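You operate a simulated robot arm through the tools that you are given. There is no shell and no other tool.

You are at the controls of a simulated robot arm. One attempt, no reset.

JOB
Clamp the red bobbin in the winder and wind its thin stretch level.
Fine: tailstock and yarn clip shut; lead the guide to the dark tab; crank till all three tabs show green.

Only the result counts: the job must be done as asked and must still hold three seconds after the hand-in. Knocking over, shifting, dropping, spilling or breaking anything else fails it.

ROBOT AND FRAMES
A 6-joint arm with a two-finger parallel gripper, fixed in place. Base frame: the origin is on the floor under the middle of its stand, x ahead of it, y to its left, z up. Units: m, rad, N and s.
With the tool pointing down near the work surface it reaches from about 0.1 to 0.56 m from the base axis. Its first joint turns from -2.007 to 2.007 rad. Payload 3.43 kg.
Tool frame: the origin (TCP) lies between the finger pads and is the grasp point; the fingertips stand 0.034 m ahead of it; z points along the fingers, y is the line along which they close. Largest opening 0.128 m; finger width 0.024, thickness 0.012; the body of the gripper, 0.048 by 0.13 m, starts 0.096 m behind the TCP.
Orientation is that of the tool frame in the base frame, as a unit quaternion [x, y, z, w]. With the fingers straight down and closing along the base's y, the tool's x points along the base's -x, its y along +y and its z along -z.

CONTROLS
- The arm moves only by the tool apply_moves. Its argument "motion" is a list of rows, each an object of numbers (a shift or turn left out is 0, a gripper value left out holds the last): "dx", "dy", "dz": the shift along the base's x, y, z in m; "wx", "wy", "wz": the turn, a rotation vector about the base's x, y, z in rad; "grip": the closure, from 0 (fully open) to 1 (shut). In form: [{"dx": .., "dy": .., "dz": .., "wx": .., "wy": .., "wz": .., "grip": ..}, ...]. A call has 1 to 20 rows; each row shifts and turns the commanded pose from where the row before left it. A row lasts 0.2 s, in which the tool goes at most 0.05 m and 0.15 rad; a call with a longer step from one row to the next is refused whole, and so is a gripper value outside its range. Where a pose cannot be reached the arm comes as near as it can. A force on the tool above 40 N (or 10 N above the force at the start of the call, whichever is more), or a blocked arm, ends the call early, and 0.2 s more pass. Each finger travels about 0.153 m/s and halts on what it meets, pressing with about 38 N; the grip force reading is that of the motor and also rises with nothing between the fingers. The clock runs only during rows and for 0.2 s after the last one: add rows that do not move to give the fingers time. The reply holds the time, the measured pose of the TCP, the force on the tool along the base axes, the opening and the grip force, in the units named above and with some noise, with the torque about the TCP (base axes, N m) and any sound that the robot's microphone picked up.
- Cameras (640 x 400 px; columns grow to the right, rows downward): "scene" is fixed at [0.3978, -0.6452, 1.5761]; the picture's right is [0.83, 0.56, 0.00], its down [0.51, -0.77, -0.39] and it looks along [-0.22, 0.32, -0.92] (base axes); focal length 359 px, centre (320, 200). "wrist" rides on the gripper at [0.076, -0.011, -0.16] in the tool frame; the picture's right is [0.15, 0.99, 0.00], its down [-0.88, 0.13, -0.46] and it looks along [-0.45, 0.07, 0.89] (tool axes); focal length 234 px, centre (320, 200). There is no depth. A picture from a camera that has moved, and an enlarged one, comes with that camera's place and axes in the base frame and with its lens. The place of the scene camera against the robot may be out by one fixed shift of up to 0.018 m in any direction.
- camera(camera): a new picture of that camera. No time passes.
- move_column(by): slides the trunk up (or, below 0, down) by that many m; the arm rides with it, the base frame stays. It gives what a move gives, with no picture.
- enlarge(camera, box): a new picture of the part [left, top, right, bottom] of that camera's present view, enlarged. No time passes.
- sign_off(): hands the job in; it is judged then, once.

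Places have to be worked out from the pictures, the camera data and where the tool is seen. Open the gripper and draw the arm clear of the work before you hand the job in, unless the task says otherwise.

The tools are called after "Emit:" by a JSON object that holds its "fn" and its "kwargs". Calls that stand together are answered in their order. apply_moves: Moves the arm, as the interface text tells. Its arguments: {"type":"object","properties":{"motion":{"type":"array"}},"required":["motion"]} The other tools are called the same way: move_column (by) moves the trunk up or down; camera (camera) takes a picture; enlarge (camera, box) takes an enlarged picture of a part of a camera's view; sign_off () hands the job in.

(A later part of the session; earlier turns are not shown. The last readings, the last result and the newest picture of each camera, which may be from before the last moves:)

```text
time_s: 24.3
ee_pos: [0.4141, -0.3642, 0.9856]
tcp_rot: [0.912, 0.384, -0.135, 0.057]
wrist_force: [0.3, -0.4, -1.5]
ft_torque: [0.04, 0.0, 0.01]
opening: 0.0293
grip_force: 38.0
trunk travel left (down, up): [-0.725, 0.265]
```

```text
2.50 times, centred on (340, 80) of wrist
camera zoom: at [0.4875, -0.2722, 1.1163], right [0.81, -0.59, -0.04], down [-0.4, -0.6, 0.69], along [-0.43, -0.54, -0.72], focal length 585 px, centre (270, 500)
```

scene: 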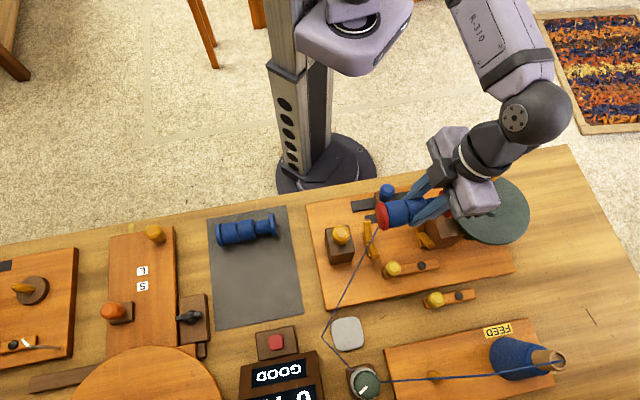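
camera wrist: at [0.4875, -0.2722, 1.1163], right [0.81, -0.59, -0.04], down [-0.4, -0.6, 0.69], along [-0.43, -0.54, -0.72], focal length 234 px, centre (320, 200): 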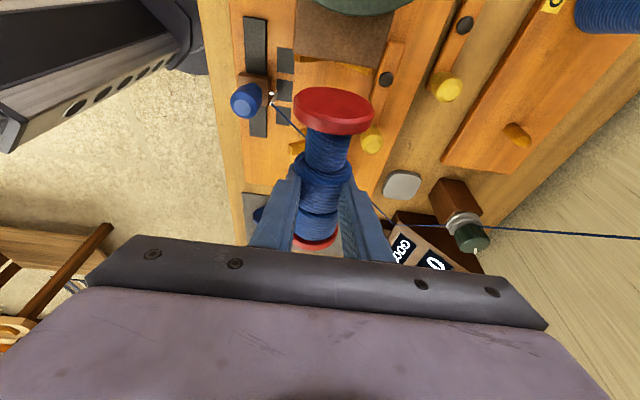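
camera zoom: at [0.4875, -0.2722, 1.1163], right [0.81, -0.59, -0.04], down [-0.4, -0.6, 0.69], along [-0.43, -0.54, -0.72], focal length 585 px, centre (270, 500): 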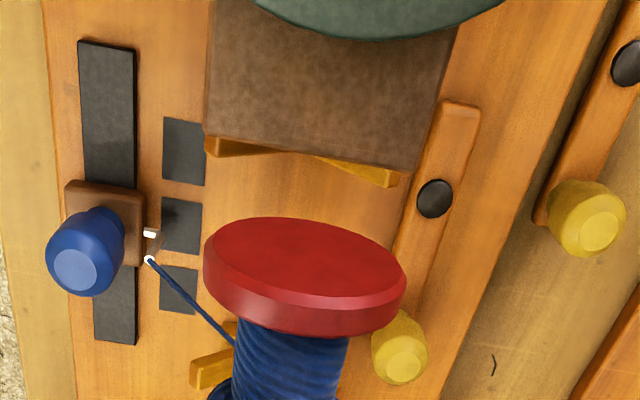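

Both views agree that the bobbin is within a couple of mm of the cradle centre line. I'll lower 90 mm, then check before the final seating.

Emit:
{"fn": "apply_moves", "kwargs": {"motion": [{"dx": -0.001, "dy": -0.001, "dz": -0.03}, {"dz": -0.03}, {"dz": -0.03}, {}]}}

Emit:
{"fn": "enlarge", "kwargs": {"camera": "scene", "box": [340, 170, 480, 270]}}

Emit:
{"fn": "camera", "kwargs": {"camera": "wrist"}}

```text
time_s: 25.3
ee_pos: [0.4106, -0.366, 0.8961]
tcp_rot: [0.911, 0.384, -0.136, 0.058]
wrist_force: [0.4, -0.4, -1.2]
ft_torque: [0.02, -0.01, -0.02]
opening: 0.0294
grip_force: 38.1
trunk travel left (down, up): [-0.725, 0.265]
```

```text
4.00 times, centred on (410, 220) of scene
camera zoom: at [0.3978, -0.6452, 1.5761], right [0.83, 0.56, 0.0], down [0.51, -0.77, -0.39], along [-0.22, 0.32, -0.92], focal length 1435 px, centre (-40, 120)
```

zoom: 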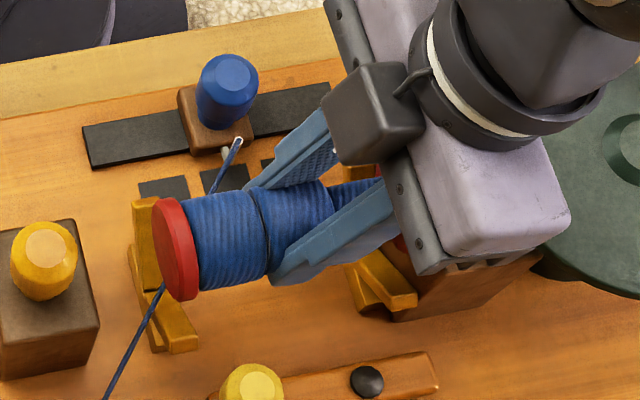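

```text
taken
camera wrist: at [0.4861, -0.274, 1.0261], right [0.81, -0.59, -0.04], down [-0.4, -0.6, 0.69], along [-0.43, -0.54, -0.72], focal length 234 px, centre (320, 200)
```

wrist: 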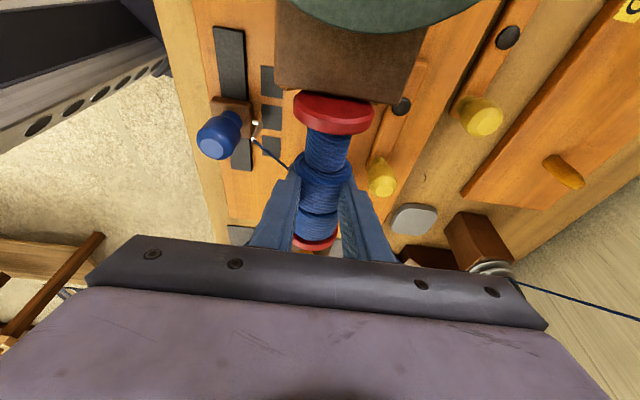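

The bobbin is descending between the cradles as expected. I'll go on in small steps and watch for the seating force.

Emit:
{"fn": "apply_moves", "kwargs": {"motion": [{"dz": -0.01}, {"dz": -0.01}, {}]}}

Emit:
{"fn": "enlarge", "kwargs": {"camera": "scene", "box": [340, 170, 480, 270]}}

```text
time_s: 26.1
ee_pos: [0.4112, -0.3653, 0.8754]
tcp_rot: [0.911, 0.385, -0.135, 0.057]
wrist_force: [0.3, 0.5, -1.2]
ft_torque: [0.01, -0.02, 0.0]
opening: 0.0294
grip_force: 37.9
trunk travel left (down, up): [-0.725, 0.265]
```

```text
4.00 times, centred on (410, 220) of scene
camera zoom: at [0.3978, -0.6452, 1.5761], right [0.83, 0.56, 0.0], down [0.51, -0.77, -0.39], along [-0.22, 0.32, -0.92], focal length 1435 px, centre (-40, 120)
```

zoom: 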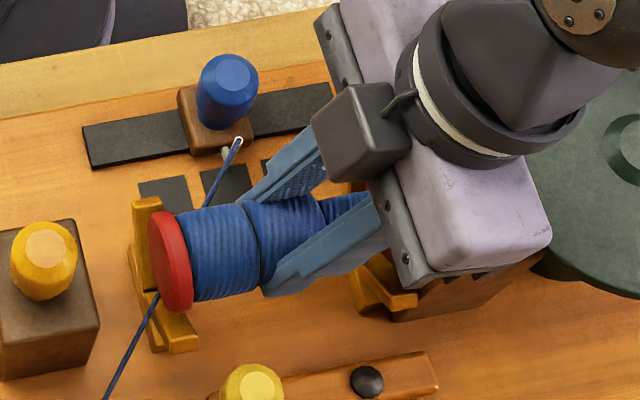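

Still free at axis z≈0.858. I'll continue with 4 mm steps.

Emit:
{"fn": "apply_moves", "kwargs": {"motion": [{"dz": -0.004}, {"dz": -0.004}, {}]}}

Emit:
{"fn": "apply_moves", "kwargs": {"motion": [{"dz": -0.004}, {}]}}

Emit:
{"fn": "apply_moves", "kwargs": {"motion": [{"dz": -0.003}, {}]}}

```text
time_s: 26.9
ee_pos: [0.4121, -0.3661, 0.8675]
tcp_rot: [0.911, 0.385, -0.136, 0.058]
wrist_force: [-0.1, 0.7, -0.9]
ft_torque: [-0.01, 0.0, 0.01]
opening: 0.0296
grip_force: 38.2
trunk travel left (down, up): [-0.725, 0.265]
```

```text
time_s: 27.5
ee_pos: [0.4123, -0.3653, 0.863]
tcp_rot: [0.912, 0.384, -0.136, 0.057]
wrist_force: [-0.3, -0.1, -0.6]
ft_torque: [0.02, 0.01, 0.01]
opening: 0.0295
grip_force: 38.2
trunk travel left (down, up): [-0.725, 0.265]
```

```text
time_s: 28.1
ee_pos: [0.4122, -0.3656, 0.86]
tcp_rot: [0.911, 0.385, -0.135, 0.058]
wrist_force: [0.5, -1.2, -0.2]
ft_torque: [-0.01, -0.01, 0.0]
opening: 0.0296
grip_force: 38.3
trunk travel left (down, up): [-0.725, 0.265]
```

Force is starting to change (about 1 N less weight). I'll proceed with 3 mm steps.

Emit:
{"fn": "apply_moves", "kwargs": {"motion": [{"dz": -0.003}, {}]}}

Emit:
{"fn": "apply_moves", "kwargs": {"motion": [{"dz": -0.003}, {}]}}

Emit:
{"fn": "enlarge", "kwargs": {"camera": "scene", "box": [340, 170, 480, 270]}}

```text
time_s: 28.7
ee_pos: [0.4117, -0.3636, 0.8587]
tcp_rot: [0.912, 0.383, -0.134, 0.058]
wrist_force: [1.2, -0.4, 3.8]
ft_torque: [0.08, -0.11, -0.14]
opening: 0.0295
grip_force: 37.8
trunk travel left (down, up): [-0.725, 0.265]
```

```text
time_s: 29.3
ee_pos: [0.4124, -0.3659, 0.8585]
tcp_rot: [0.912, 0.383, -0.133, 0.06]
wrist_force: [1.2, -1.1, 22.2]
ft_torque: [0.0, -0.09, -0.52]
opening: 0.0295
grip_force: 38.1
trunk travel left (down, up): [-0.725, 0.265]
```

```text
4.00 times, centred on (410, 220) of scene
camera zoom: at [0.3978, -0.6452, 1.5761], right [0.83, 0.56, 0.0], down [0.51, -0.77, -0.39], along [-0.22, 0.32, -0.92], focal length 1435 px, centre (-40, 120)
```

zoom: 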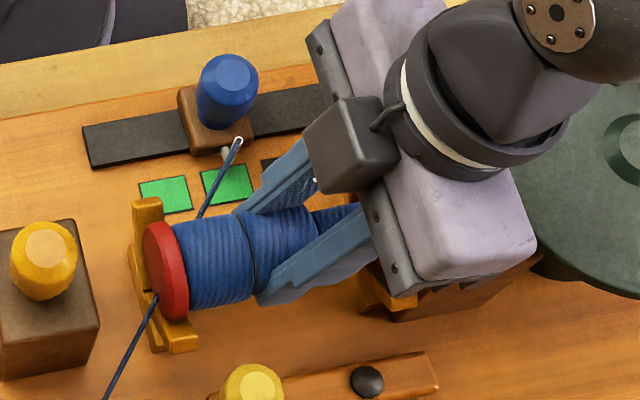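

Two tabs turned green and force rose, so the bobbin is seated. I'll relieve the press a little and open the fingers only partly, so as not to touch the guide or the clip.

Emit:
{"fn": "apply_moves", "kwargs": {"motion": [{"dz": 0.004}, {"grip": 0.7}, {"grip": 0.6}, {"grip": 0.52}, {}]}}

Emit:
{"fn": "enlarge", "kwargs": {"camera": "scene", "box": [340, 170, 480, 270]}}

Emit:
{"fn": "camera", "kwargs": {"camera": "wrist"}}

```text
time_s: 30.5
ee_pos: [0.4128, -0.3652, 0.8591]
tcp_rot: [0.912, 0.384, -0.135, 0.057]
wrist_force: [0.5, -0.3, 0.2]
ft_torque: [0.04, 0.0, 0.0]
opening: 0.0613
grip_force: 0.1
trunk travel left (down, up): [-0.725, 0.265]
```

```text
4.00 times, centred on (410, 220) of scene
camera zoom: at [0.3978, -0.6452, 1.5761], right [0.83, 0.56, 0.0], down [0.51, -0.77, -0.39], along [-0.22, 0.32, -0.92], focal length 1435 px, centre (-40, 120)
```

zoom: 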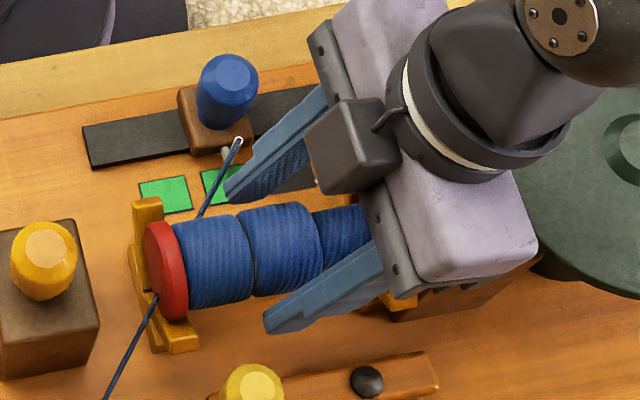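

```text
taken
camera wrist: at [0.4867, -0.2732, 0.9891], right [0.81, -0.59, -0.04], down [-0.4, -0.6, 0.69], along [-0.43, -0.54, -0.72], focal length 234 px, centre (320, 200)
```

wrist: 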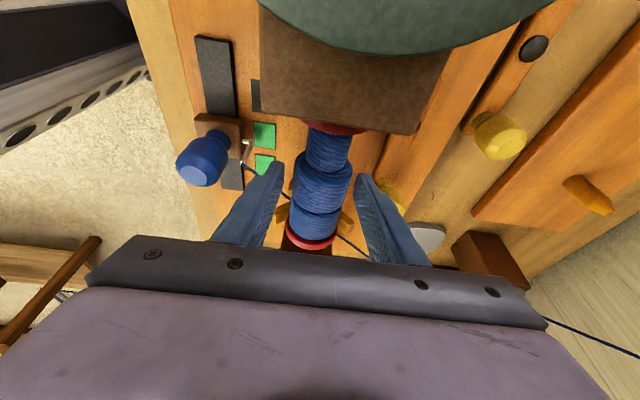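

The bobbin rests in the cradle with the left and middle tabs green and the right one (thin stretch) dark. I'll lift straight up clear of it.

Emit:
{"fn": "apply_moves", "kwargs": {"motion": [{"dz": 0.02}, {"dz": 0.03}, {"dz": 0.03}, {"dz": 0.03}, {"dz": 0.03}, {}]}}

Emit:
{"fn": "enlarge", "kwargs": {"camera": "scene", "box": [320, 160, 500, 290]}}

Emit:
{"fn": "camera", "kwargs": {"camera": "wrist"}}

```text
time_s: 31.9
ee_pos: [0.413, -0.3649, 0.9997]
tcp_rot: [0.912, 0.384, -0.135, 0.057]
wrist_force: [-0.4, 0.9, -0.8]
ft_torque: [-0.01, -0.01, 0.01]
opening: 0.0616
grip_force: 0.1
trunk travel left (down, up): [-0.725, 0.265]
```

```text
3.08 times, centred on (410, 225) of scene
camera zoom: at [0.3978, -0.6452, 1.5761], right [0.83, 0.56, 0.0], down [0.51, -0.77, -0.39], along [-0.22, 0.32, -0.92], focal length 1104 px, centre (43, 123)
```

zoom: 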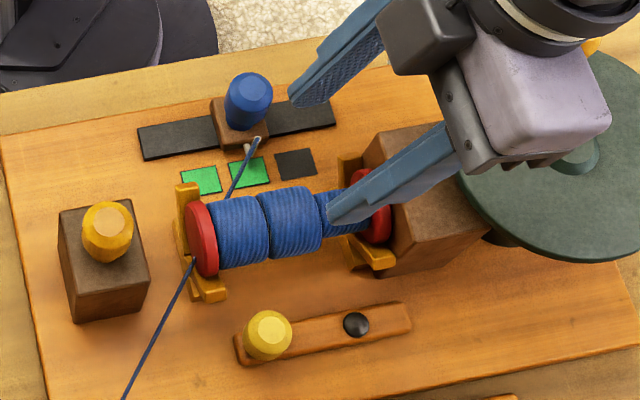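

```text
taken
camera wrist: at [0.4869, -0.2729, 1.1299], right [0.81, -0.59, -0.04], down [-0.4, -0.6, 0.69], along [-0.43, -0.54, -0.72], focal length 234 px, centre (320, 200)
```

wrist: 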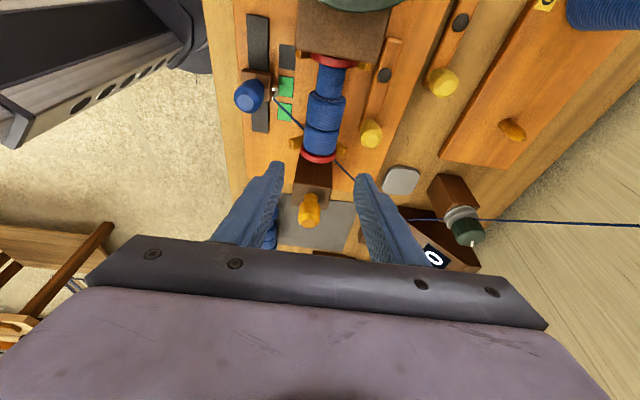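

The bobbin is in place. Next is the tailstock: I'll level the tool, widen the grip and move above the yellow tailstock knob, roughly at (0.317, -0.455).

Emit:
{"fn": "apply_moves", "kwargs": {"motion": [{"wx": 0.0717, "wy": -0.0697}, {"wx": 0.0717, "wy": -0.0697}, {"wx": 0.0717, "wy": -0.0697}, {"dx": -0.032, "dy": -0.03}, {"dx": -0.032, "dy": -0.03}, {"dx": -0.032, "dy": -0.03, "grip": 0.4}, {}]}}

Emit:
{"fn": "camera", "kwargs": {"camera": "wrist"}}

Emit:
{"fn": "enlarge", "kwargs": {"camera": "wrist", "box": [240, 100, 400, 240]}}

Emit:
{"fn": "enlarge", "kwargs": {"camera": "scene", "box": [300, 170, 460, 290]}}

```text
time_s: 33.5
ee_pos: [0.316, -0.4557, 0.9999]
tcp_rot: [0.921, 0.388, 0.003, -0.001]
wrist_force: [0.2, -0.7, -0.4]
ft_torque: [0.02, 0.02, 0.03]
opening: 0.0769
grip_force: 0.0
trunk travel left (down, up): [-0.725, 0.265]
```

```text
taken
camera wrist: at [0.3599, -0.395, 1.1591], right [0.81, -0.59, 0.0], down [-0.52, -0.72, 0.45], along [-0.26, -0.37, -0.89], focal length 234 px, centre (320, 200)
```

wrist: 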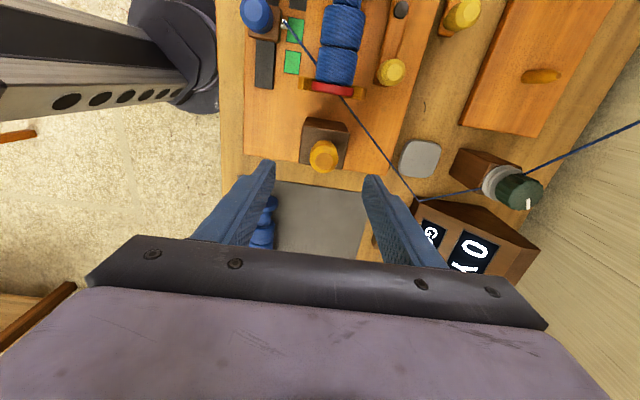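

```text
2.86 times, centred on (320, 170) of wrist
camera zoom: at [0.3599, -0.395, 1.1591], right [0.81, -0.59, 0.0], down [-0.52, -0.72, 0.45], along [-0.26, -0.37, -0.89], focal length 669 px, centre (320, 286)
```

zoom: 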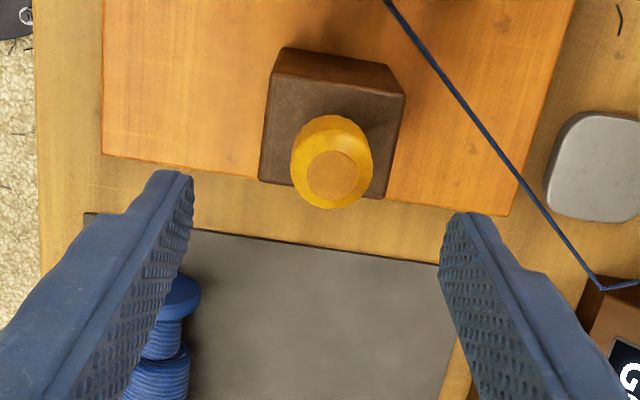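

```text
3.33 times, centred on (380, 230) of scene
camera zoom: at [0.3978, -0.6452, 1.5761], right [0.83, 0.56, 0.0], down [0.51, -0.77, -0.39], along [-0.22, 0.32, -0.92], focal length 1196 px, centre (120, 100)
```

zoom: 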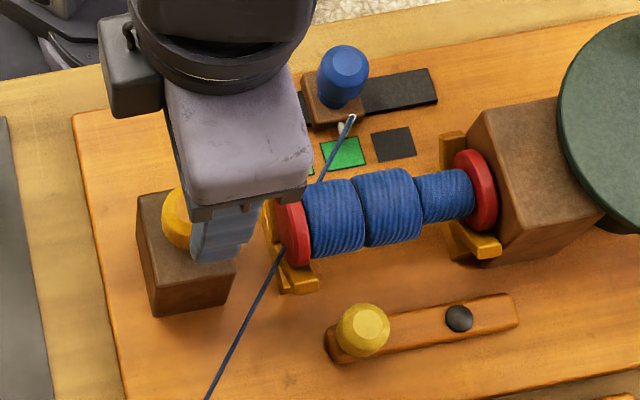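

From the wrist views the tailstock knob is at about (0.314, -0.469) with its top at z≈0.882. I'll centre over it and descend around it.

Emit:
{"fn": "apply_moves", "kwargs": {"motion": [{"dx": -0.0023, "dy": -0.0131}, {"dz": -0.03}, {"dz": -0.03}, {"dz": -0.03}, {}]}}

Emit:
{"fn": "camera", "kwargs": {"camera": "wrist"}}

Emit:
{"fn": "enlarge", "kwargs": {"camera": "scene", "box": [300, 170, 460, 290]}}

```text
time_s: 34.7
ee_pos: [0.3143, -0.4674, 0.9093]
tcp_rot: [0.922, 0.388, 0.002, 0.0]
wrist_force: [0.2, -0.3, -0.1]
ft_torque: [0.0, 0.0, 0.0]
opening: 0.0767
grip_force: 0.1
trunk travel left (down, up): [-0.725, 0.265]
```

```text
taken
camera wrist: at [0.3582, -0.4074, 1.0686], right [0.81, -0.59, 0.0], down [-0.52, -0.72, 0.45], along [-0.26, -0.37, -0.89], focal length 234 px, centre (320, 200)
```

wrist: 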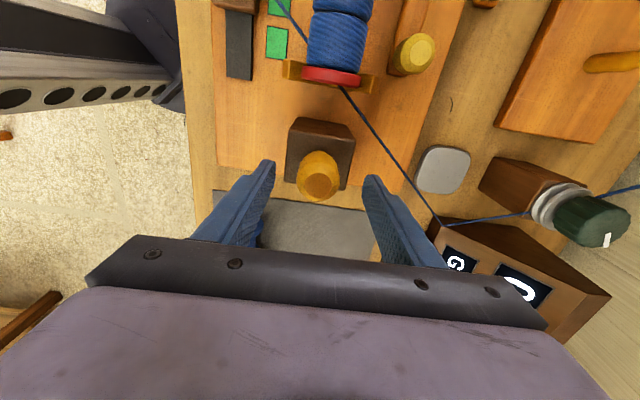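

```text
3.33 times, centred on (380, 230) of scene
camera zoom: at [0.3978, -0.6452, 1.5761], right [0.83, 0.56, 0.0], down [0.51, -0.77, -0.39], along [-0.22, 0.32, -0.92], focal length 1196 px, centre (120, 100)
```

zoom: 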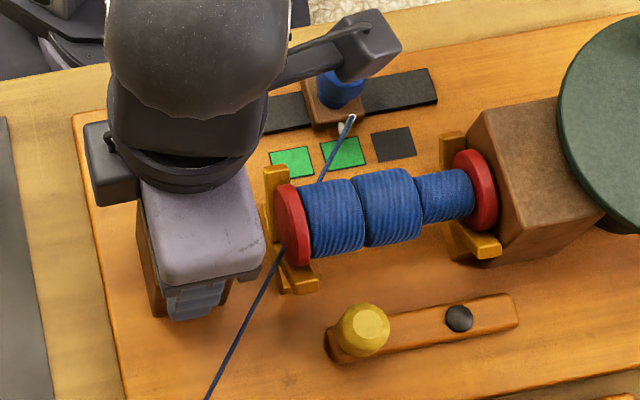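

The knob is centred between the fingers. I'll descend the last 25 mm in small steps.

Emit:
{"fn": "apply_moves", "kwargs": {"motion": [{"dz": -0.01, "dx": -0.002, "dy": -0.002}, {"dz": -0.007}, {"dz": -0.005}, {}]}}

Emit:
{"fn": "enlarge", "kwargs": {"camera": "wrist", "box": [240, 90, 400, 230]}}

```text
time_s: 35.7
ee_pos: [0.3121, -0.4702, 0.8861]
tcp_rot: [0.922, 0.388, 0.001, -0.002]
wrist_force: [0.0, 0.3, -0.4]
ft_torque: [-0.01, -0.02, -0.03]
opening: 0.0767
grip_force: 0.1
trunk travel left (down, up): [-0.725, 0.265]
```

```text
2.86 times, centred on (320, 160) of wrist
camera zoom: at [0.3557, -0.4097, 1.0465], right [0.81, -0.59, 0.0], down [-0.52, -0.72, 0.45], along [-0.26, -0.37, -0.89], focal length 669 px, centre (320, 314)
```

zoom: 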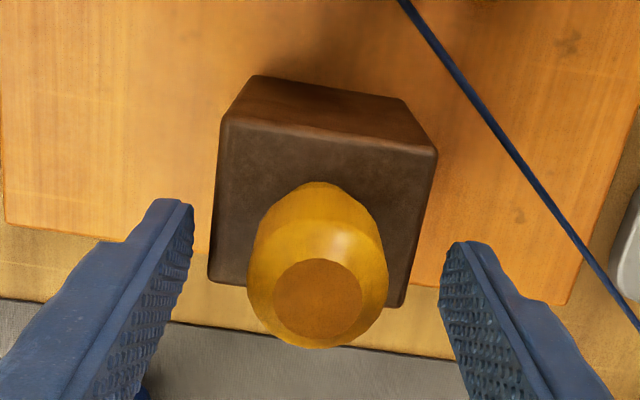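

The knob top is level with the TCP, giving about 30 mm of pad overlap. I'll close on the knob.

Emit:
{"fn": "apply_moves", "kwargs": {"motion": [{"grip": 0.6}, {"grip": 0.75}, {"grip": 0.9}, {}]}}

Emit:
{"fn": "enlarge", "kwargs": {"camera": "wrist", "box": [240, 40, 400, 230]}}

```text
time_s: 36.7
ee_pos: [0.3089, -0.4682, 0.8864]
tcp_rot: [0.922, 0.388, 0.002, -0.003]
wrist_force: [-11.8, 11.5, -6.8]
ft_torque: [-0.19, 0.67, -1.09]
opening: 0.0599
grip_force: 44.8
trunk travel left (down, up): [-0.725, 0.265]
```

```text
2.11 times, centred on (320, 135) of wrist
camera zoom: at [0.3542, -0.4086, 1.0464], right [0.81, -0.59, 0.0], down [-0.52, -0.72, 0.45], along [-0.27, -0.36, -0.89], focal length 493 px, centre (320, 337)
```

zoom: 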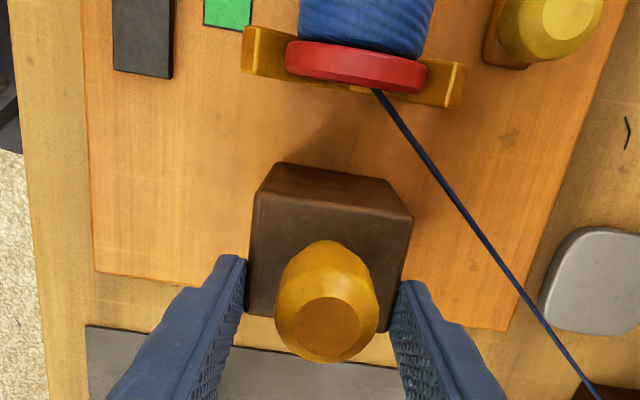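

The fingers closed on the block itself (0.060 wide), which is a fine hold for sliding. I'll relieve the side load and slide it toward the bobbin in small steps.

Emit:
{"fn": "apply_moves", "kwargs": {"motion": [{"dx": -0.003, "dy": 0.0028}, {}]}}

Emit:
{"fn": "apply_moves", "kwargs": {"motion": [{"dx": 0.0035, "dy": 0.0036}, {"dx": 0.0035, "dy": 0.0036}, {}]}}

Emit:
{"fn": "enlarge", "kwargs": {"camera": "wrist", "box": [240, 40, 400, 230]}}

```text
time_s: 37.3
ee_pos: [0.3093, -0.4677, 0.8873]
tcp_rot: [0.922, 0.387, 0.004, 0.0]
wrist_force: [-2.0, 3.0, -9.8]
ft_torque: [0.38, 0.29, -1.18]
opening: 0.0599
grip_force: 45.6
trunk travel left (down, up): [-0.725, 0.265]
```

```text
time_s: 38.1
ee_pos: [0.3161, -0.4617, 0.8874]
tcp_rot: [0.922, 0.388, 0.003, 0.0]
wrist_force: [-0.3, -2.0, -7.8]
ft_torque: [0.02, 0.04, -1.43]
opening: 0.0597
grip_force: 44.8
trunk travel left (down, up): [-0.725, 0.265]
```

```text
2.11 times, centred on (320, 135) of wrist
camera zoom: at [0.3598, -0.4011, 1.0465], right [0.81, -0.59, 0.0], down [-0.52, -0.72, 0.45], along [-0.26, -0.37, -0.89], focal length 493 px, centre (320, 337)
```

zoom: 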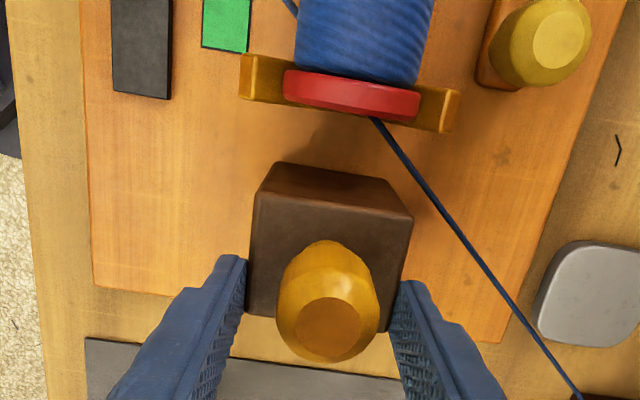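

The tailstock slides smoothly with the hand. There's a small yaw torque, so I'll trim the yaw and continue sliding.

Emit:
{"fn": "apply_moves", "kwargs": {"motion": [{"wz": -0.015}, {"dx": 0.0035, "dy": 0.0036}, {"dx": 0.0035, "dy": 0.0036}, {}]}}

Emit:
{"fn": "enlarge", "kwargs": {"camera": "wrist", "box": [240, 40, 400, 230]}}

```text
time_s: 39.1
ee_pos: [0.3227, -0.4543, 0.8891]
tcp_rot: [0.924, 0.382, 0.002, 0.0]
wrist_force: [1.8, -4.0, -0.2]
ft_torque: [-0.15, 0.6, 1.13]
opening: 0.0598
grip_force: 45.0
trunk travel left (down, up): [-0.725, 0.265]
```

```text
2.11 times, centred on (320, 135) of wrist
camera zoom: at [0.3681, -0.3942, 1.0464], right [0.8, -0.6, 0.0], down [-0.53, -0.72, 0.45], along [-0.27, -0.36, -0.89], focal length 493 px, centre (320, 337)
```

zoom: 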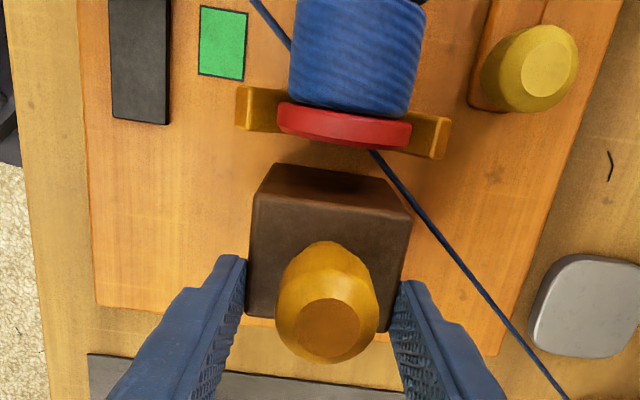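

The yaw is now slightly over-trimmed, so the winder axis is about 45.3°. I'll correct half of it and keep sliding.

Emit:
{"fn": "apply_moves", "kwargs": {"motion": [{"wz": 0.007}, {"dx": 0.0035, "dy": 0.0036}, {"dx": 0.0035, "dy": 0.0036}, {}]}}

Emit:
{"fn": "enlarge", "kwargs": {"camera": "wrist", "box": [240, 40, 400, 230]}}

Emit:
{"fn": "enlarge", "kwargs": {"camera": "scene", "box": [300, 170, 460, 290]}}

```text
time_s: 40.1
ee_pos: [0.3324, -0.4463, 0.8869]
tcp_rot: [0.923, 0.384, 0.003, -0.001]
wrist_force: [6.2, -5.9, -0.3]
ft_torque: [-0.36, 0.31, -1.44]
opening: 0.0597
grip_force: 45.4
trunk travel left (down, up): [-0.725, 0.265]
```

```text
2.11 times, centred on (320, 135) of wrist
camera zoom: at [0.3757, -0.3863, 1.0466], right [0.8, -0.59, 0.0], down [-0.53, -0.72, 0.45], along [-0.27, -0.36, -0.89], focal length 493 px, centre (320, 337)
```

zoom: 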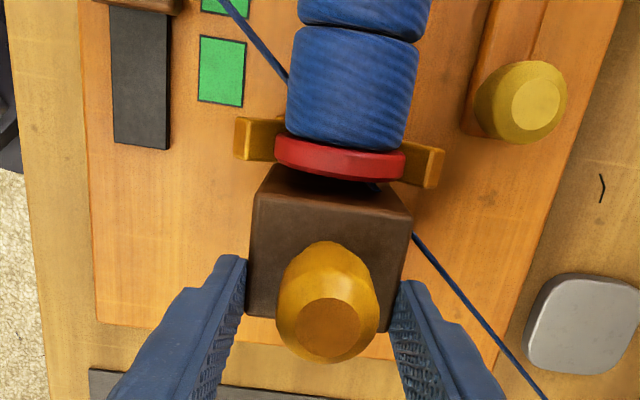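

```text
3.33 times, centred on (380, 230) of scene
camera zoom: at [0.3978, -0.6452, 1.5761], right [0.83, 0.56, 0.0], down [0.51, -0.77, -0.39], along [-0.22, 0.32, -0.92], focal length 1196 px, centre (120, 100)
```

zoom: 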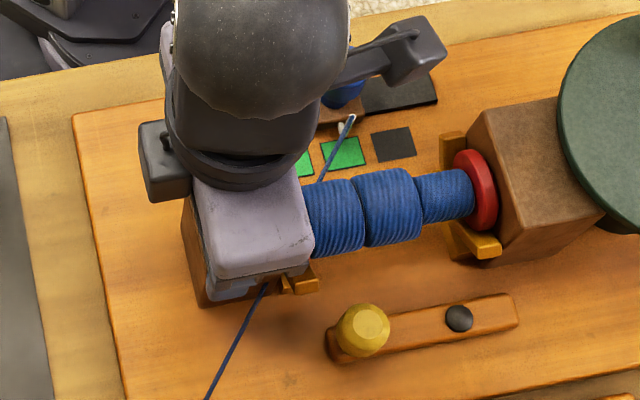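

The block is about to meet the flange. I'll continue in 3 mm steps and watch for resistance along the slide.

Emit:
{"fn": "apply_moves", "kwargs": {"motion": [{"dx": 0.0029, "dy": 0.0014}, {"dx": 0.0022, "dy": 0.0021}, {}]}}

Emit:
{"fn": "enlarge", "kwargs": {"camera": "wrist", "box": [240, 40, 400, 230]}}

```text
time_s: 40.9
ee_pos: [0.3347, -0.4435, 0.8868]
tcp_rot: [0.923, 0.384, 0.003, -0.001]
wrist_force: [1.1, -6.3, 4.1]
ft_torque: [0.78, -0.62, -1.08]
opening: 0.0597
grip_force: 44.6
trunk travel left (down, up): [-0.725, 0.265]
```

```text
2.11 times, centred on (320, 135) of wrist
camera zoom: at [0.379, -0.3832, 1.0466], right [0.81, -0.59, 0.0], down [-0.53, -0.72, 0.45], along [-0.27, -0.36, -0.89], focal length 493 px, centre (320, 337)
```

zoom: 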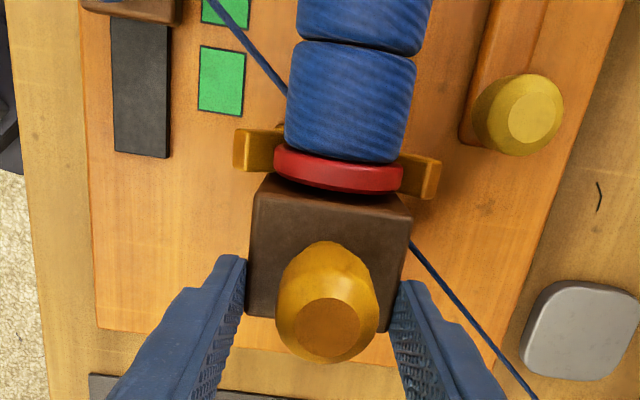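

There's slight resistance of about 4 N. I'll keep pushing gently.

Emit:
{"fn": "apply_moves", "kwargs": {"motion": [{"dx": 0.0021, "dy": 0.0021}, {"dx": 0.0021, "dy": 0.0021}, {}]}}

Emit:
{"fn": "enlarge", "kwargs": {"camera": "wrist", "box": [240, 40, 400, 230]}}

Emit:
{"fn": "enlarge", "kwargs": {"camera": "scene", "box": [340, 170, 480, 270]}}

```text
time_s: 41.7
ee_pos: [0.3347, -0.4434, 0.8877]
tcp_rot: [0.923, 0.384, 0.001, 0.0]
wrist_force: [-16.9, -21.6, 3.5]
ft_torque: [-0.31, 0.27, -0.75]
opening: 0.0597
grip_force: 44.9
trunk travel left (down, up): [-0.725, 0.265]
```

```text
2.11 times, centred on (320, 135) of wrist
camera zoom: at [0.3795, -0.3822, 1.0462], right [0.81, -0.59, 0.0], down [-0.53, -0.72, 0.45], along [-0.27, -0.37, -0.89], focal length 493 px, centre (320, 337)
```

zoom: 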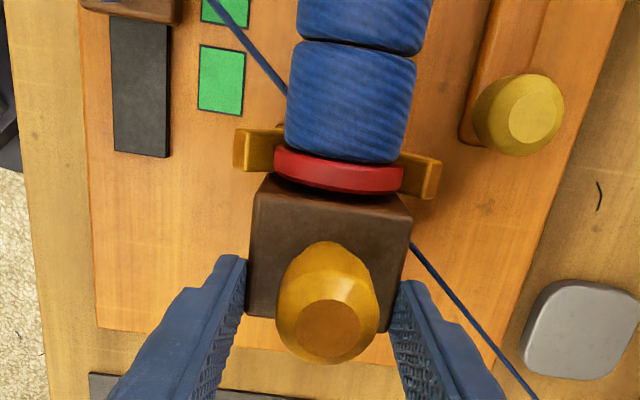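

```text
4.00 times, centred on (410, 220) of scene
camera zoom: at [0.3978, -0.6452, 1.5761], right [0.83, 0.56, 0.0], down [0.51, -0.77, -0.39], along [-0.22, 0.32, -0.92], focal length 1435 px, centre (-40, 120)
```

zoom: 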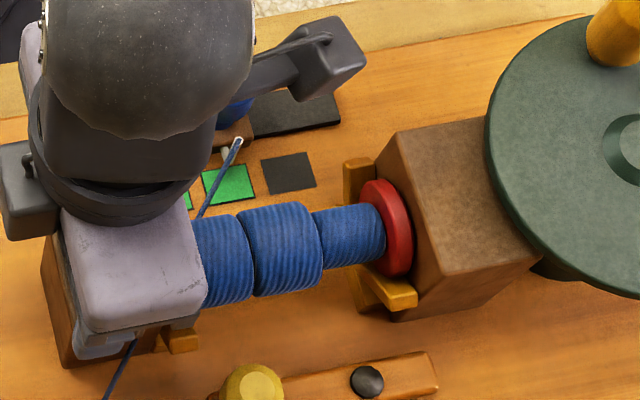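

The block stopped against about 27 N after 35 mm of travel, so the tailstock is seated on the bobbin. I'll relieve the push, release and lift to inspect.

Emit:
{"fn": "apply_moves", "kwargs": {"motion": [{"dx": -0.0022, "dy": -0.0022}, {"grip": 0.45}, {"grip": 0.35}, {}]}}

Emit:
{"fn": "apply_moves", "kwargs": {"motion": [{"dz": 0.02}, {"dz": 0.03}, {"dz": 0.04}, {"dz": 0.04, "dx": -0.02, "dy": 0.02}, {"dx": -0.03, "dy": 0.03}, {"dx": -0.03, "dy": 0.03}, {}]}}

Emit:
{"fn": "camera", "kwargs": {"camera": "wrist"}}

Emit:
{"fn": "enlarge", "kwargs": {"camera": "scene", "box": [310, 170, 470, 290]}}

```text
time_s: 42.7
ee_pos: [0.3355, -0.4399, 0.8872]
tcp_rot: [0.923, 0.385, 0.003, -0.001]
wrist_force: [0.1, -0.2, -0.1]
ft_torque: [0.02, -0.01, 0.0]
opening: 0.0833
grip_force: 0.0
trunk travel left (down, up): [-0.725, 0.265]
```

```text
time_s: 44.3
ee_pos: [0.257, -0.3609, 1.0171]
tcp_rot: [0.923, 0.385, 0.003, -0.001]
wrist_force: [0.1, -0.2, -0.5]
ft_torque: [0.02, 0.01, 0.01]
opening: 0.0833
grip_force: 0.1
trunk travel left (down, up): [-0.725, 0.265]
```

```text
taken
camera wrist: at [0.301, -0.3009, 1.1774], right [0.81, -0.59, 0.0], down [-0.53, -0.72, 0.45], along [-0.27, -0.36, -0.89], focal length 234 px, centre (320, 200)
```

wrist: 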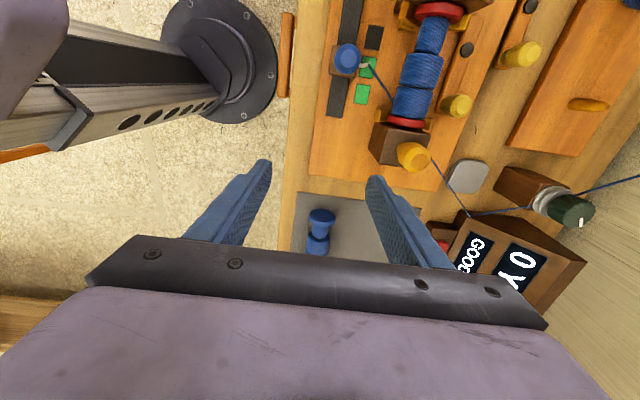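

```text
3.33 times, centred on (390, 230) of scene
camera zoom: at [0.3978, -0.6452, 1.5761], right [0.83, 0.56, 0.0], down [0.51, -0.77, -0.39], along [-0.22, 0.32, -0.92], focal length 1196 px, centre (87, 100)
```

zoom: 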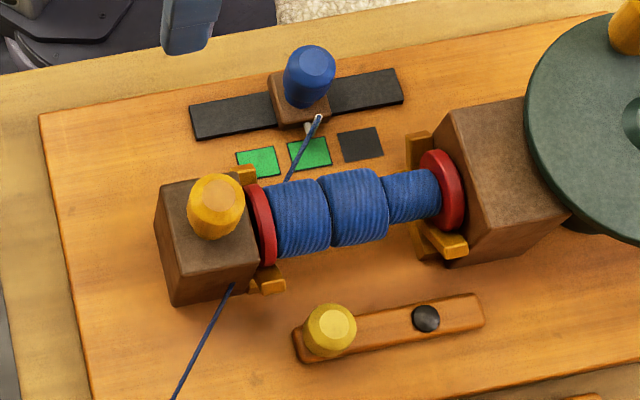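

The tailstock is closed on the bobbin. The clip knob is near (0.437, -0.440) with its pivot at (0.486, -0.388). I'll yaw back so the fingers close along the winder axis and look at the clip closely.

Emit:
{"fn": "apply_moves", "kwargs": {"motion": [{"wz": 0.145}, {"wz": 0.145}, {"wz": 0.145}, {"wz": 0.145, "dx": 0.01, "dy": 0.0}, {"wz": 0.145, "dx": 0.015}, {"wz": 0.145, "dx": 0.015}, {"wz": 0.145, "dx": 0.015}, {"wz": 0.145, "dx": 0.015}, {"wz": 0.145, "dx": 0.015}, {"wz": 0.145, "dx": 0.015}, {"wz": 0.12, "dx": 0.01}, {}]}}

Emit:
{"fn": "camera", "kwargs": {"camera": "wrist"}}

Emit:
{"fn": "enlarge", "kwargs": {"camera": "wrist", "box": [240, 130, 400, 250]}}

```text
time_s: 46.9
ee_pos: [0.3681, -0.3609, 1.0167]
tcp_rot: [0.38, 0.925, 0.0, -0.002]
wrist_force: [-1.4, 0.7, 0.4]
ft_torque: [0.03, -0.01, 0.02]
opening: 0.0827
grip_force: 0.1
trunk travel left (down, up): [-0.725, 0.265]
```

```text
taken
camera wrist: at [0.3055, -0.3169, 1.1765], right [0.59, 0.81, 0.0], down [0.72, -0.53, 0.45], along [0.36, -0.27, -0.89], focal length 234 px, centre (320, 200)
```

wrist: 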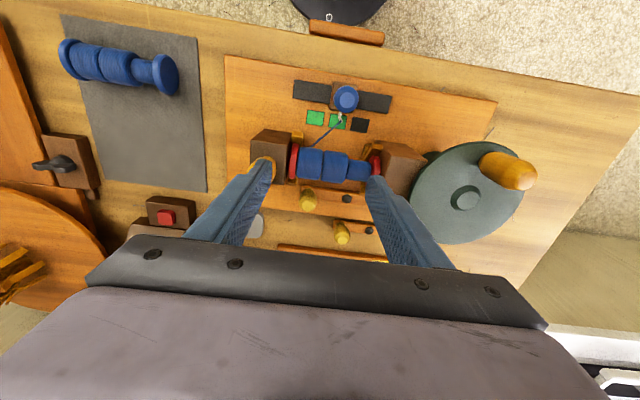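

```text
3.33 times, centred on (320, 190) of wrist
camera zoom: at [0.3055, -0.3169, 1.1765], right [0.59, 0.81, 0.0], down [0.72, -0.53, 0.45], along [0.36, -0.27, -0.89], focal length 781 px, centre (320, 233)
```

zoom: 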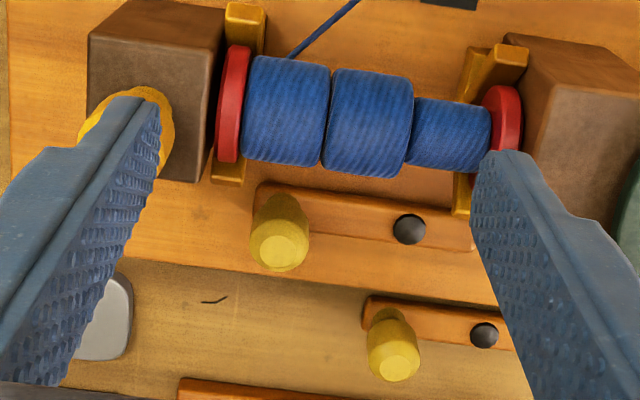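

Clip knob is at about (0.441, -0.440, top z 0.835). I'll tilt slightly outward for reach, narrow the opening to 0.06 and position above the knob.

Emit:
{"fn": "apply_moves", "kwargs": {"motion": [{"dx": 0.02, "dy": -0.02, "grip": 0.53}, {"dx": 0.02, "dy": -0.02, "wx": -0.0704, "wy": -0.0711}, {"dx": 0.015, "dy": -0.018, "wx": -0.0704, "wy": -0.0711}, {"dx": 0.0149, "dy": -0.0181}, {"dz": -0.03}, {"dz": -0.03}, {"dz": -0.03}, {}]}}

Emit:
{"fn": "camera", "kwargs": {"camera": "wrist"}}

Emit:
{"fn": "enlarge", "kwargs": {"camera": "wrist", "box": [240, 100, 400, 240]}}

Emit:
{"fn": "camera", "kwargs": {"camera": "scene"}}

```text
time_s: 48.7
ee_pos: [0.4358, -0.4353, 0.9258]
tcp_rot: [0.379, 0.92, -0.037, 0.089]
wrist_force: [-0.5, -0.9, 0.4]
ft_torque: [-0.03, -0.01, 0.0]
opening: 0.0603
grip_force: 0.0
trunk travel left (down, up): [-0.725, 0.265]
```

```text
taken
camera wrist: at [0.3533, -0.3712, 1.0677], right [0.59, 0.8, -0.03], down [0.64, -0.45, 0.62], along [0.48, -0.39, -0.79], focal length 234 px, centre (320, 200)
```

wrist: 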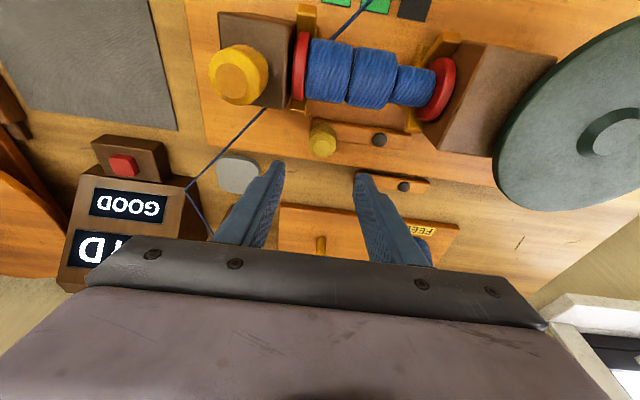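

```text
2.86 times, centred on (320, 170) of wrist
camera zoom: at [0.3533, -0.3712, 1.0677], right [0.59, 0.8, -0.03], down [0.64, -0.45, 0.62], along [0.48, -0.39, -0.79], focal length 669 px, centre (320, 286)
```

zoom: 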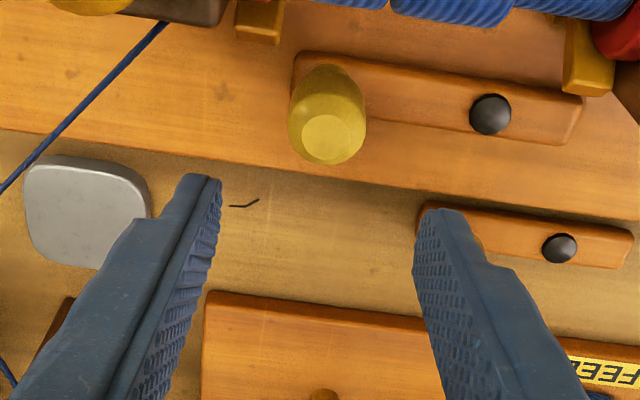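

```text
taken
```

scene: 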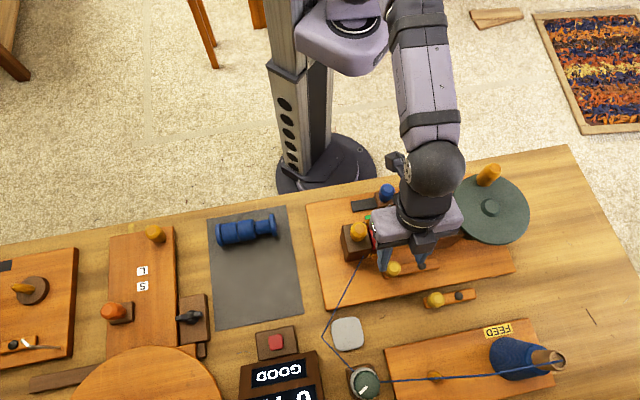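

The knob refines to (0.440, -0.437) and the hand is nearly centred. I'll lower around it in stages.

Emit:
{"fn": "apply_moves", "kwargs": {"motion": [{"dz": -0.03, "dx": 0.0014, "dy": 0.0011}, {"dz": -0.025}, {"dz": -0.015}, {}]}}

Emit:
{"fn": "enlarge", "kwargs": {"camera": "wrist", "box": [220, 60, 420, 240]}}

Emit:
{"fn": "enlarge", "kwargs": {"camera": "scene", "box": [320, 180, 480, 300]}}

```text
time_s: 49.7
ee_pos: [0.4391, -0.4359, 0.8569]
tcp_rot: [0.38, 0.92, -0.037, 0.089]
wrist_force: [-0.4, -0.2, 0.3]
ft_torque: [0.0, -0.01, -0.03]
opening: 0.0602
grip_force: 0.0
trunk travel left (down, up): [-0.725, 0.265]
```

```text
2.22 times, centred on (320, 150) of wrist
camera zoom: at [0.3553, -0.3699, 0.998], right [0.6, 0.8, -0.03], down [0.64, -0.45, 0.62], along [0.48, -0.39, -0.79], focal length 520 px, centre (320, 311)
```

zoom: 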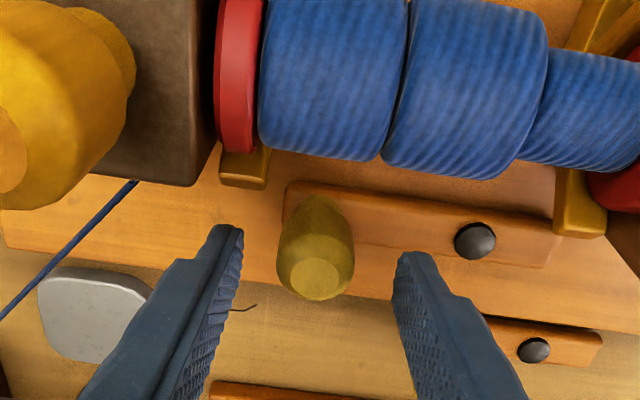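

```text
3.33 times, centred on (400, 240) of scene
camera zoom: at [0.3978, -0.6452, 1.5761], right [0.83, 0.56, 0.0], down [0.51, -0.77, -0.39], along [-0.22, 0.32, -0.92], focal length 1196 px, centre (53, 67)
```

zoom: 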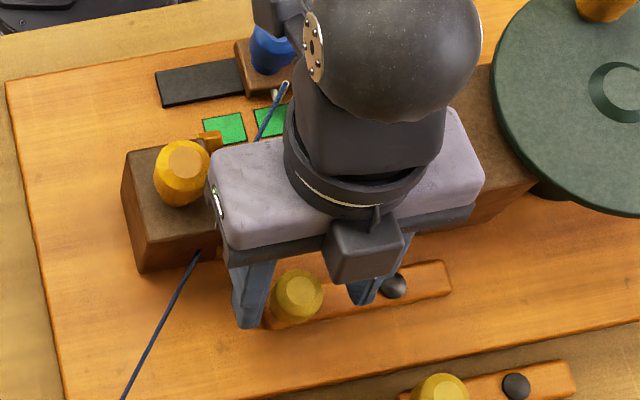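

Fingers straddle the clip knob. I'll lower 15 mm more and close gently.

Emit:
{"fn": "apply_moves", "kwargs": {"motion": [{"dz": -0.008}, {"dz": -0.007}, {}]}}

Emit:
{"fn": "apply_moves", "kwargs": {"motion": [{"grip": 0.65}, {"grip": 0.75}, {"grip": 0.85}, {}]}}

Emit:
{"fn": "enlarge", "kwargs": {"camera": "wrist", "box": [220, 60, 420, 240]}}

```text
time_s: 50.5
ee_pos: [0.4372, -0.4353, 0.8434]
tcp_rot: [0.38, 0.92, -0.036, 0.089]
wrist_force: [0.7, -0.4, -0.9]
ft_torque: [0.03, 0.01, 0.03]
opening: 0.0603
grip_force: 0.0
trunk travel left (down, up): [-0.725, 0.265]
```

```text
time_s: 51.5
ee_pos: [0.4373, -0.4372, 0.843]
tcp_rot: [0.379, 0.92, -0.037, 0.089]
wrist_force: [-6.6, -6.9, -1.5]
ft_torque: [0.15, -0.24, 0.0]
opening: 0.0293
grip_force: 45.0
trunk travel left (down, up): [-0.725, 0.265]
```

```text
2.22 times, centred on (320, 150) of wrist
camera zoom: at [0.3539, -0.3713, 0.9836], right [0.6, 0.8, -0.03], down [0.64, -0.45, 0.62], along [0.48, -0.39, -0.79], focal length 520 px, centre (320, 311)
```

zoom: 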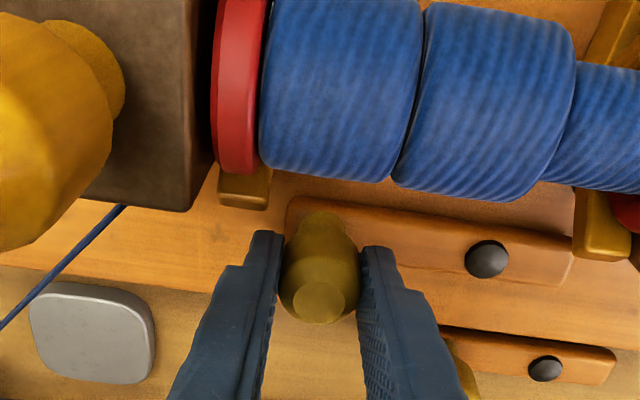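

The knob is held. I'll relieve the axial load, then test which way the lever turns with a small outward nudge.

Emit:
{"fn": "apply_moves", "kwargs": {"motion": [{"dx": -0.0014, "dy": -0.0014}, {}]}}

Emit:
{"fn": "apply_moves", "kwargs": {"motion": [{"dx": 0.0036, "dy": -0.0035}, {}]}}

Emit:
{"fn": "enlarge", "kwargs": {"camera": "wrist", "box": [220, 60, 420, 240]}}

```text
time_s: 52.1
ee_pos: [0.4375, -0.4375, 0.8426]
tcp_rot: [0.378, 0.921, -0.037, 0.09]
wrist_force: [-1.8, -1.2, 0.3]
ft_torque: [-0.56, 0.84, 0.02]
opening: 0.0295
grip_force: 44.9
trunk travel left (down, up): [-0.725, 0.265]
```

```text
time_s: 52.7
ee_pos: [0.4403, -0.4401, 0.8426]
tcp_rot: [0.38, 0.92, -0.036, 0.088]
wrist_force: [-4.6, 2.9, 2.9]
ft_torque: [0.05, 1.24, 0.26]
opening: 0.0293
grip_force: 45.1
trunk travel left (down, up): [-0.725, 0.265]
```

```text
2.22 times, centred on (320, 150) of wrist
camera zoom: at [0.357, -0.3743, 0.9838], right [0.59, 0.8, -0.03], down [0.64, -0.46, 0.62], along [0.48, -0.38, -0.79], focal length 520 px, centre (320, 311)
```

zoom: 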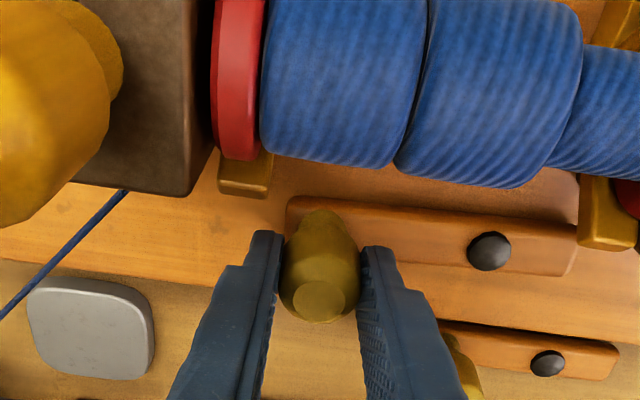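

The lever follows outward with only about 5 N. I'll check the inward direction too, to learn which way has the travel.

Emit:
{"fn": "apply_moves", "kwargs": {"motion": [{"dx": -0.0036, "dy": 0.0035}, {"dx": -0.0028, "dy": 0.0028}, {}]}}

Emit:
{"fn": "enlarge", "kwargs": {"camera": "wrist", "box": [220, 60, 420, 240]}}

```text
time_s: 53.5
ee_pos: [0.4385, -0.437, 0.8407]
tcp_rot: [0.38, 0.92, -0.039, 0.093]
wrist_force: [11.3, -8.7, -4.7]
ft_torque: [-1.67, -0.62, 0.07]
opening: 0.0292
grip_force: 45.5
trunk travel left (down, up): [-0.725, 0.265]
```

```text
2.22 times, centred on (320, 150) of wrist
camera zoom: at [0.3531, -0.3705, 0.983], right [0.59, 0.8, -0.03], down [0.64, -0.45, 0.62], along [0.49, -0.39, -0.78], focal length 520 px, centre (320, 311)
```

zoom: 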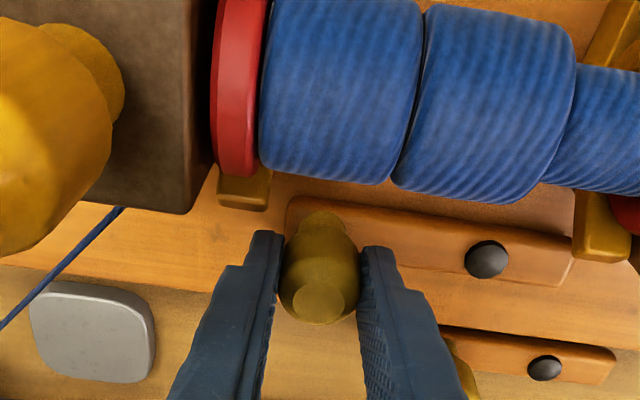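

Inward is blocked at the start position, so the clip shuts by swinging the knob outward around its pivot. I'll follow the arc outward the first 15°.

Emit:
{"fn": "apply_moves", "kwargs": {"motion": [{"dx": 0.006, "dy": -0.0052}, {"dx": 0.0064, "dy": -0.0045}, {"dx": 0.0064, "dy": -0.0043}, {}]}}

Emit:
{"fn": "enlarge", "kwargs": {"camera": "wrist", "box": [220, 60, 420, 240]}}

```text
time_s: 54.5
ee_pos: [0.451, -0.4497, 0.8425]
tcp_rot: [0.38, 0.92, -0.036, 0.089]
wrist_force: [-1.8, -4.2, 1.4]
ft_torque: [0.18, 0.3, -0.07]
opening: 0.0286
grip_force: 45.3
trunk travel left (down, up): [-0.725, 0.265]
```

```text
2.22 times, centred on (320, 150) of wrist
camera zoom: at [0.3693, -0.3837, 0.9835], right [0.6, 0.8, -0.03], down [0.64, -0.46, 0.62], along [0.48, -0.39, -0.79], focal length 520 px, centre (320, 311)
```

zoom: 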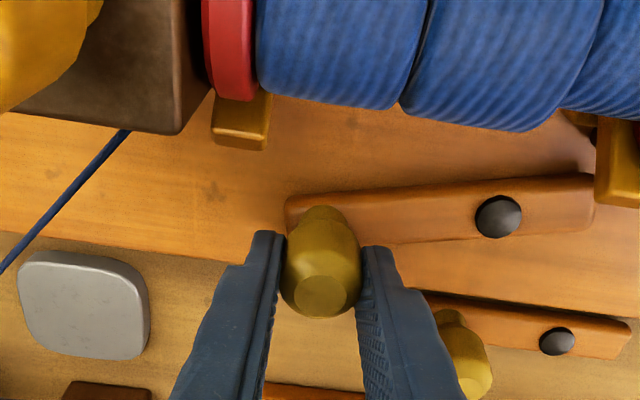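

The lever turns smoothly with low force. I'll follow to about 30°, adding a little outward tilt for reach.

Emit:
{"fn": "apply_moves", "kwargs": {"motion": [{"dx": 0.0056, "dy": -0.0028, "wx": -0.0176, "wy": -0.0178}, {"dx": 0.0056, "dy": -0.0023, "wx": -0.0176, "wy": -0.0178}, {"dx": 0.0056, "dy": -0.0018}, {}]}}

Emit:
{"fn": "enlarge", "kwargs": {"camera": "wrist", "box": [220, 60, 420, 240]}}

```text
time_s: 55.5
ee_pos: [0.4692, -0.457, 0.8411]
tcp_rot: [0.378, 0.918, -0.046, 0.113]
wrist_force: [-10.1, -8.6, -1.6]
ft_torque: [-0.59, 0.69, 0.49]
opening: 0.0291
grip_force: 44.7
trunk travel left (down, up): [-0.725, 0.265]
```

```text
2.22 times, centred on (320, 150) of wrist
camera zoom: at [0.3804, -0.3864, 0.9777], right [0.6, 0.8, -0.04], down [0.62, -0.43, 0.66], along [0.51, -0.41, -0.75], focal length 520 px, centre (320, 311)
```

zoom: 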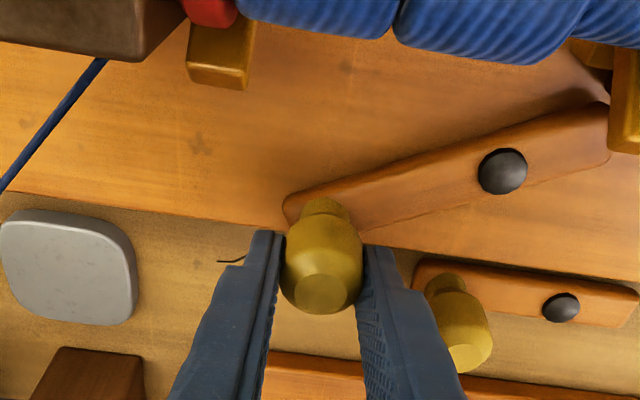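

The lever is at about 30° and my path is slightly too close to the pivot. I'll go on mostly outward with a smaller sideways part.

Emit:
{"fn": "apply_moves", "kwargs": {"motion": [{"dx": 0.0037, "dy": -0.0025, "wx": -0.0176, "wy": -0.0178}, {"dx": 0.0037, "dy": -0.0023, "wx": -0.0176, "wy": -0.0178}, {}]}}

Emit:
{"fn": "enlarge", "kwargs": {"camera": "wrist", "box": [220, 60, 420, 240]}}

Emit:
{"fn": "enlarge", "kwargs": {"camera": "scene", "box": [360, 220, 500, 325]}}

```text
time_s: 56.3
ee_pos: [0.4767, -0.4585, 0.8434]
tcp_rot: [0.377, 0.914, -0.055, 0.137]
wrist_force: [-4.5, 0.3, 1.2]
ft_torque: [-0.3, 1.35, 0.31]
opening: 0.0294
grip_force: 45.4
trunk travel left (down, up): [-0.725, 0.265]
```

```text
2.22 times, centred on (320, 150) of wrist
camera zoom: at [0.3847, -0.3844, 0.9722], right [0.6, 0.8, -0.04], down [0.6, -0.41, 0.69], along [0.54, -0.44, -0.72], focal length 520 px, centre (320, 311)
```

zoom: 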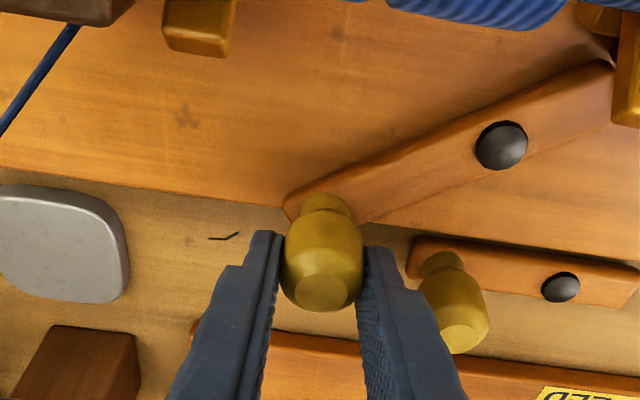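

```text
3.81 times, centred on (430, 272) of scene
camera zoom: at [0.3978, -0.6452, 1.5761], right [0.83, 0.56, 0.0], down [0.51, -0.77, -0.39], along [-0.22, 0.32, -0.92], focal length 1367 px, centre (-99, -76)
```

zoom: 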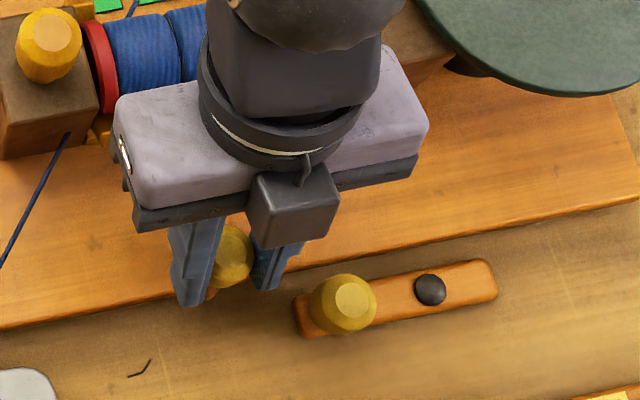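

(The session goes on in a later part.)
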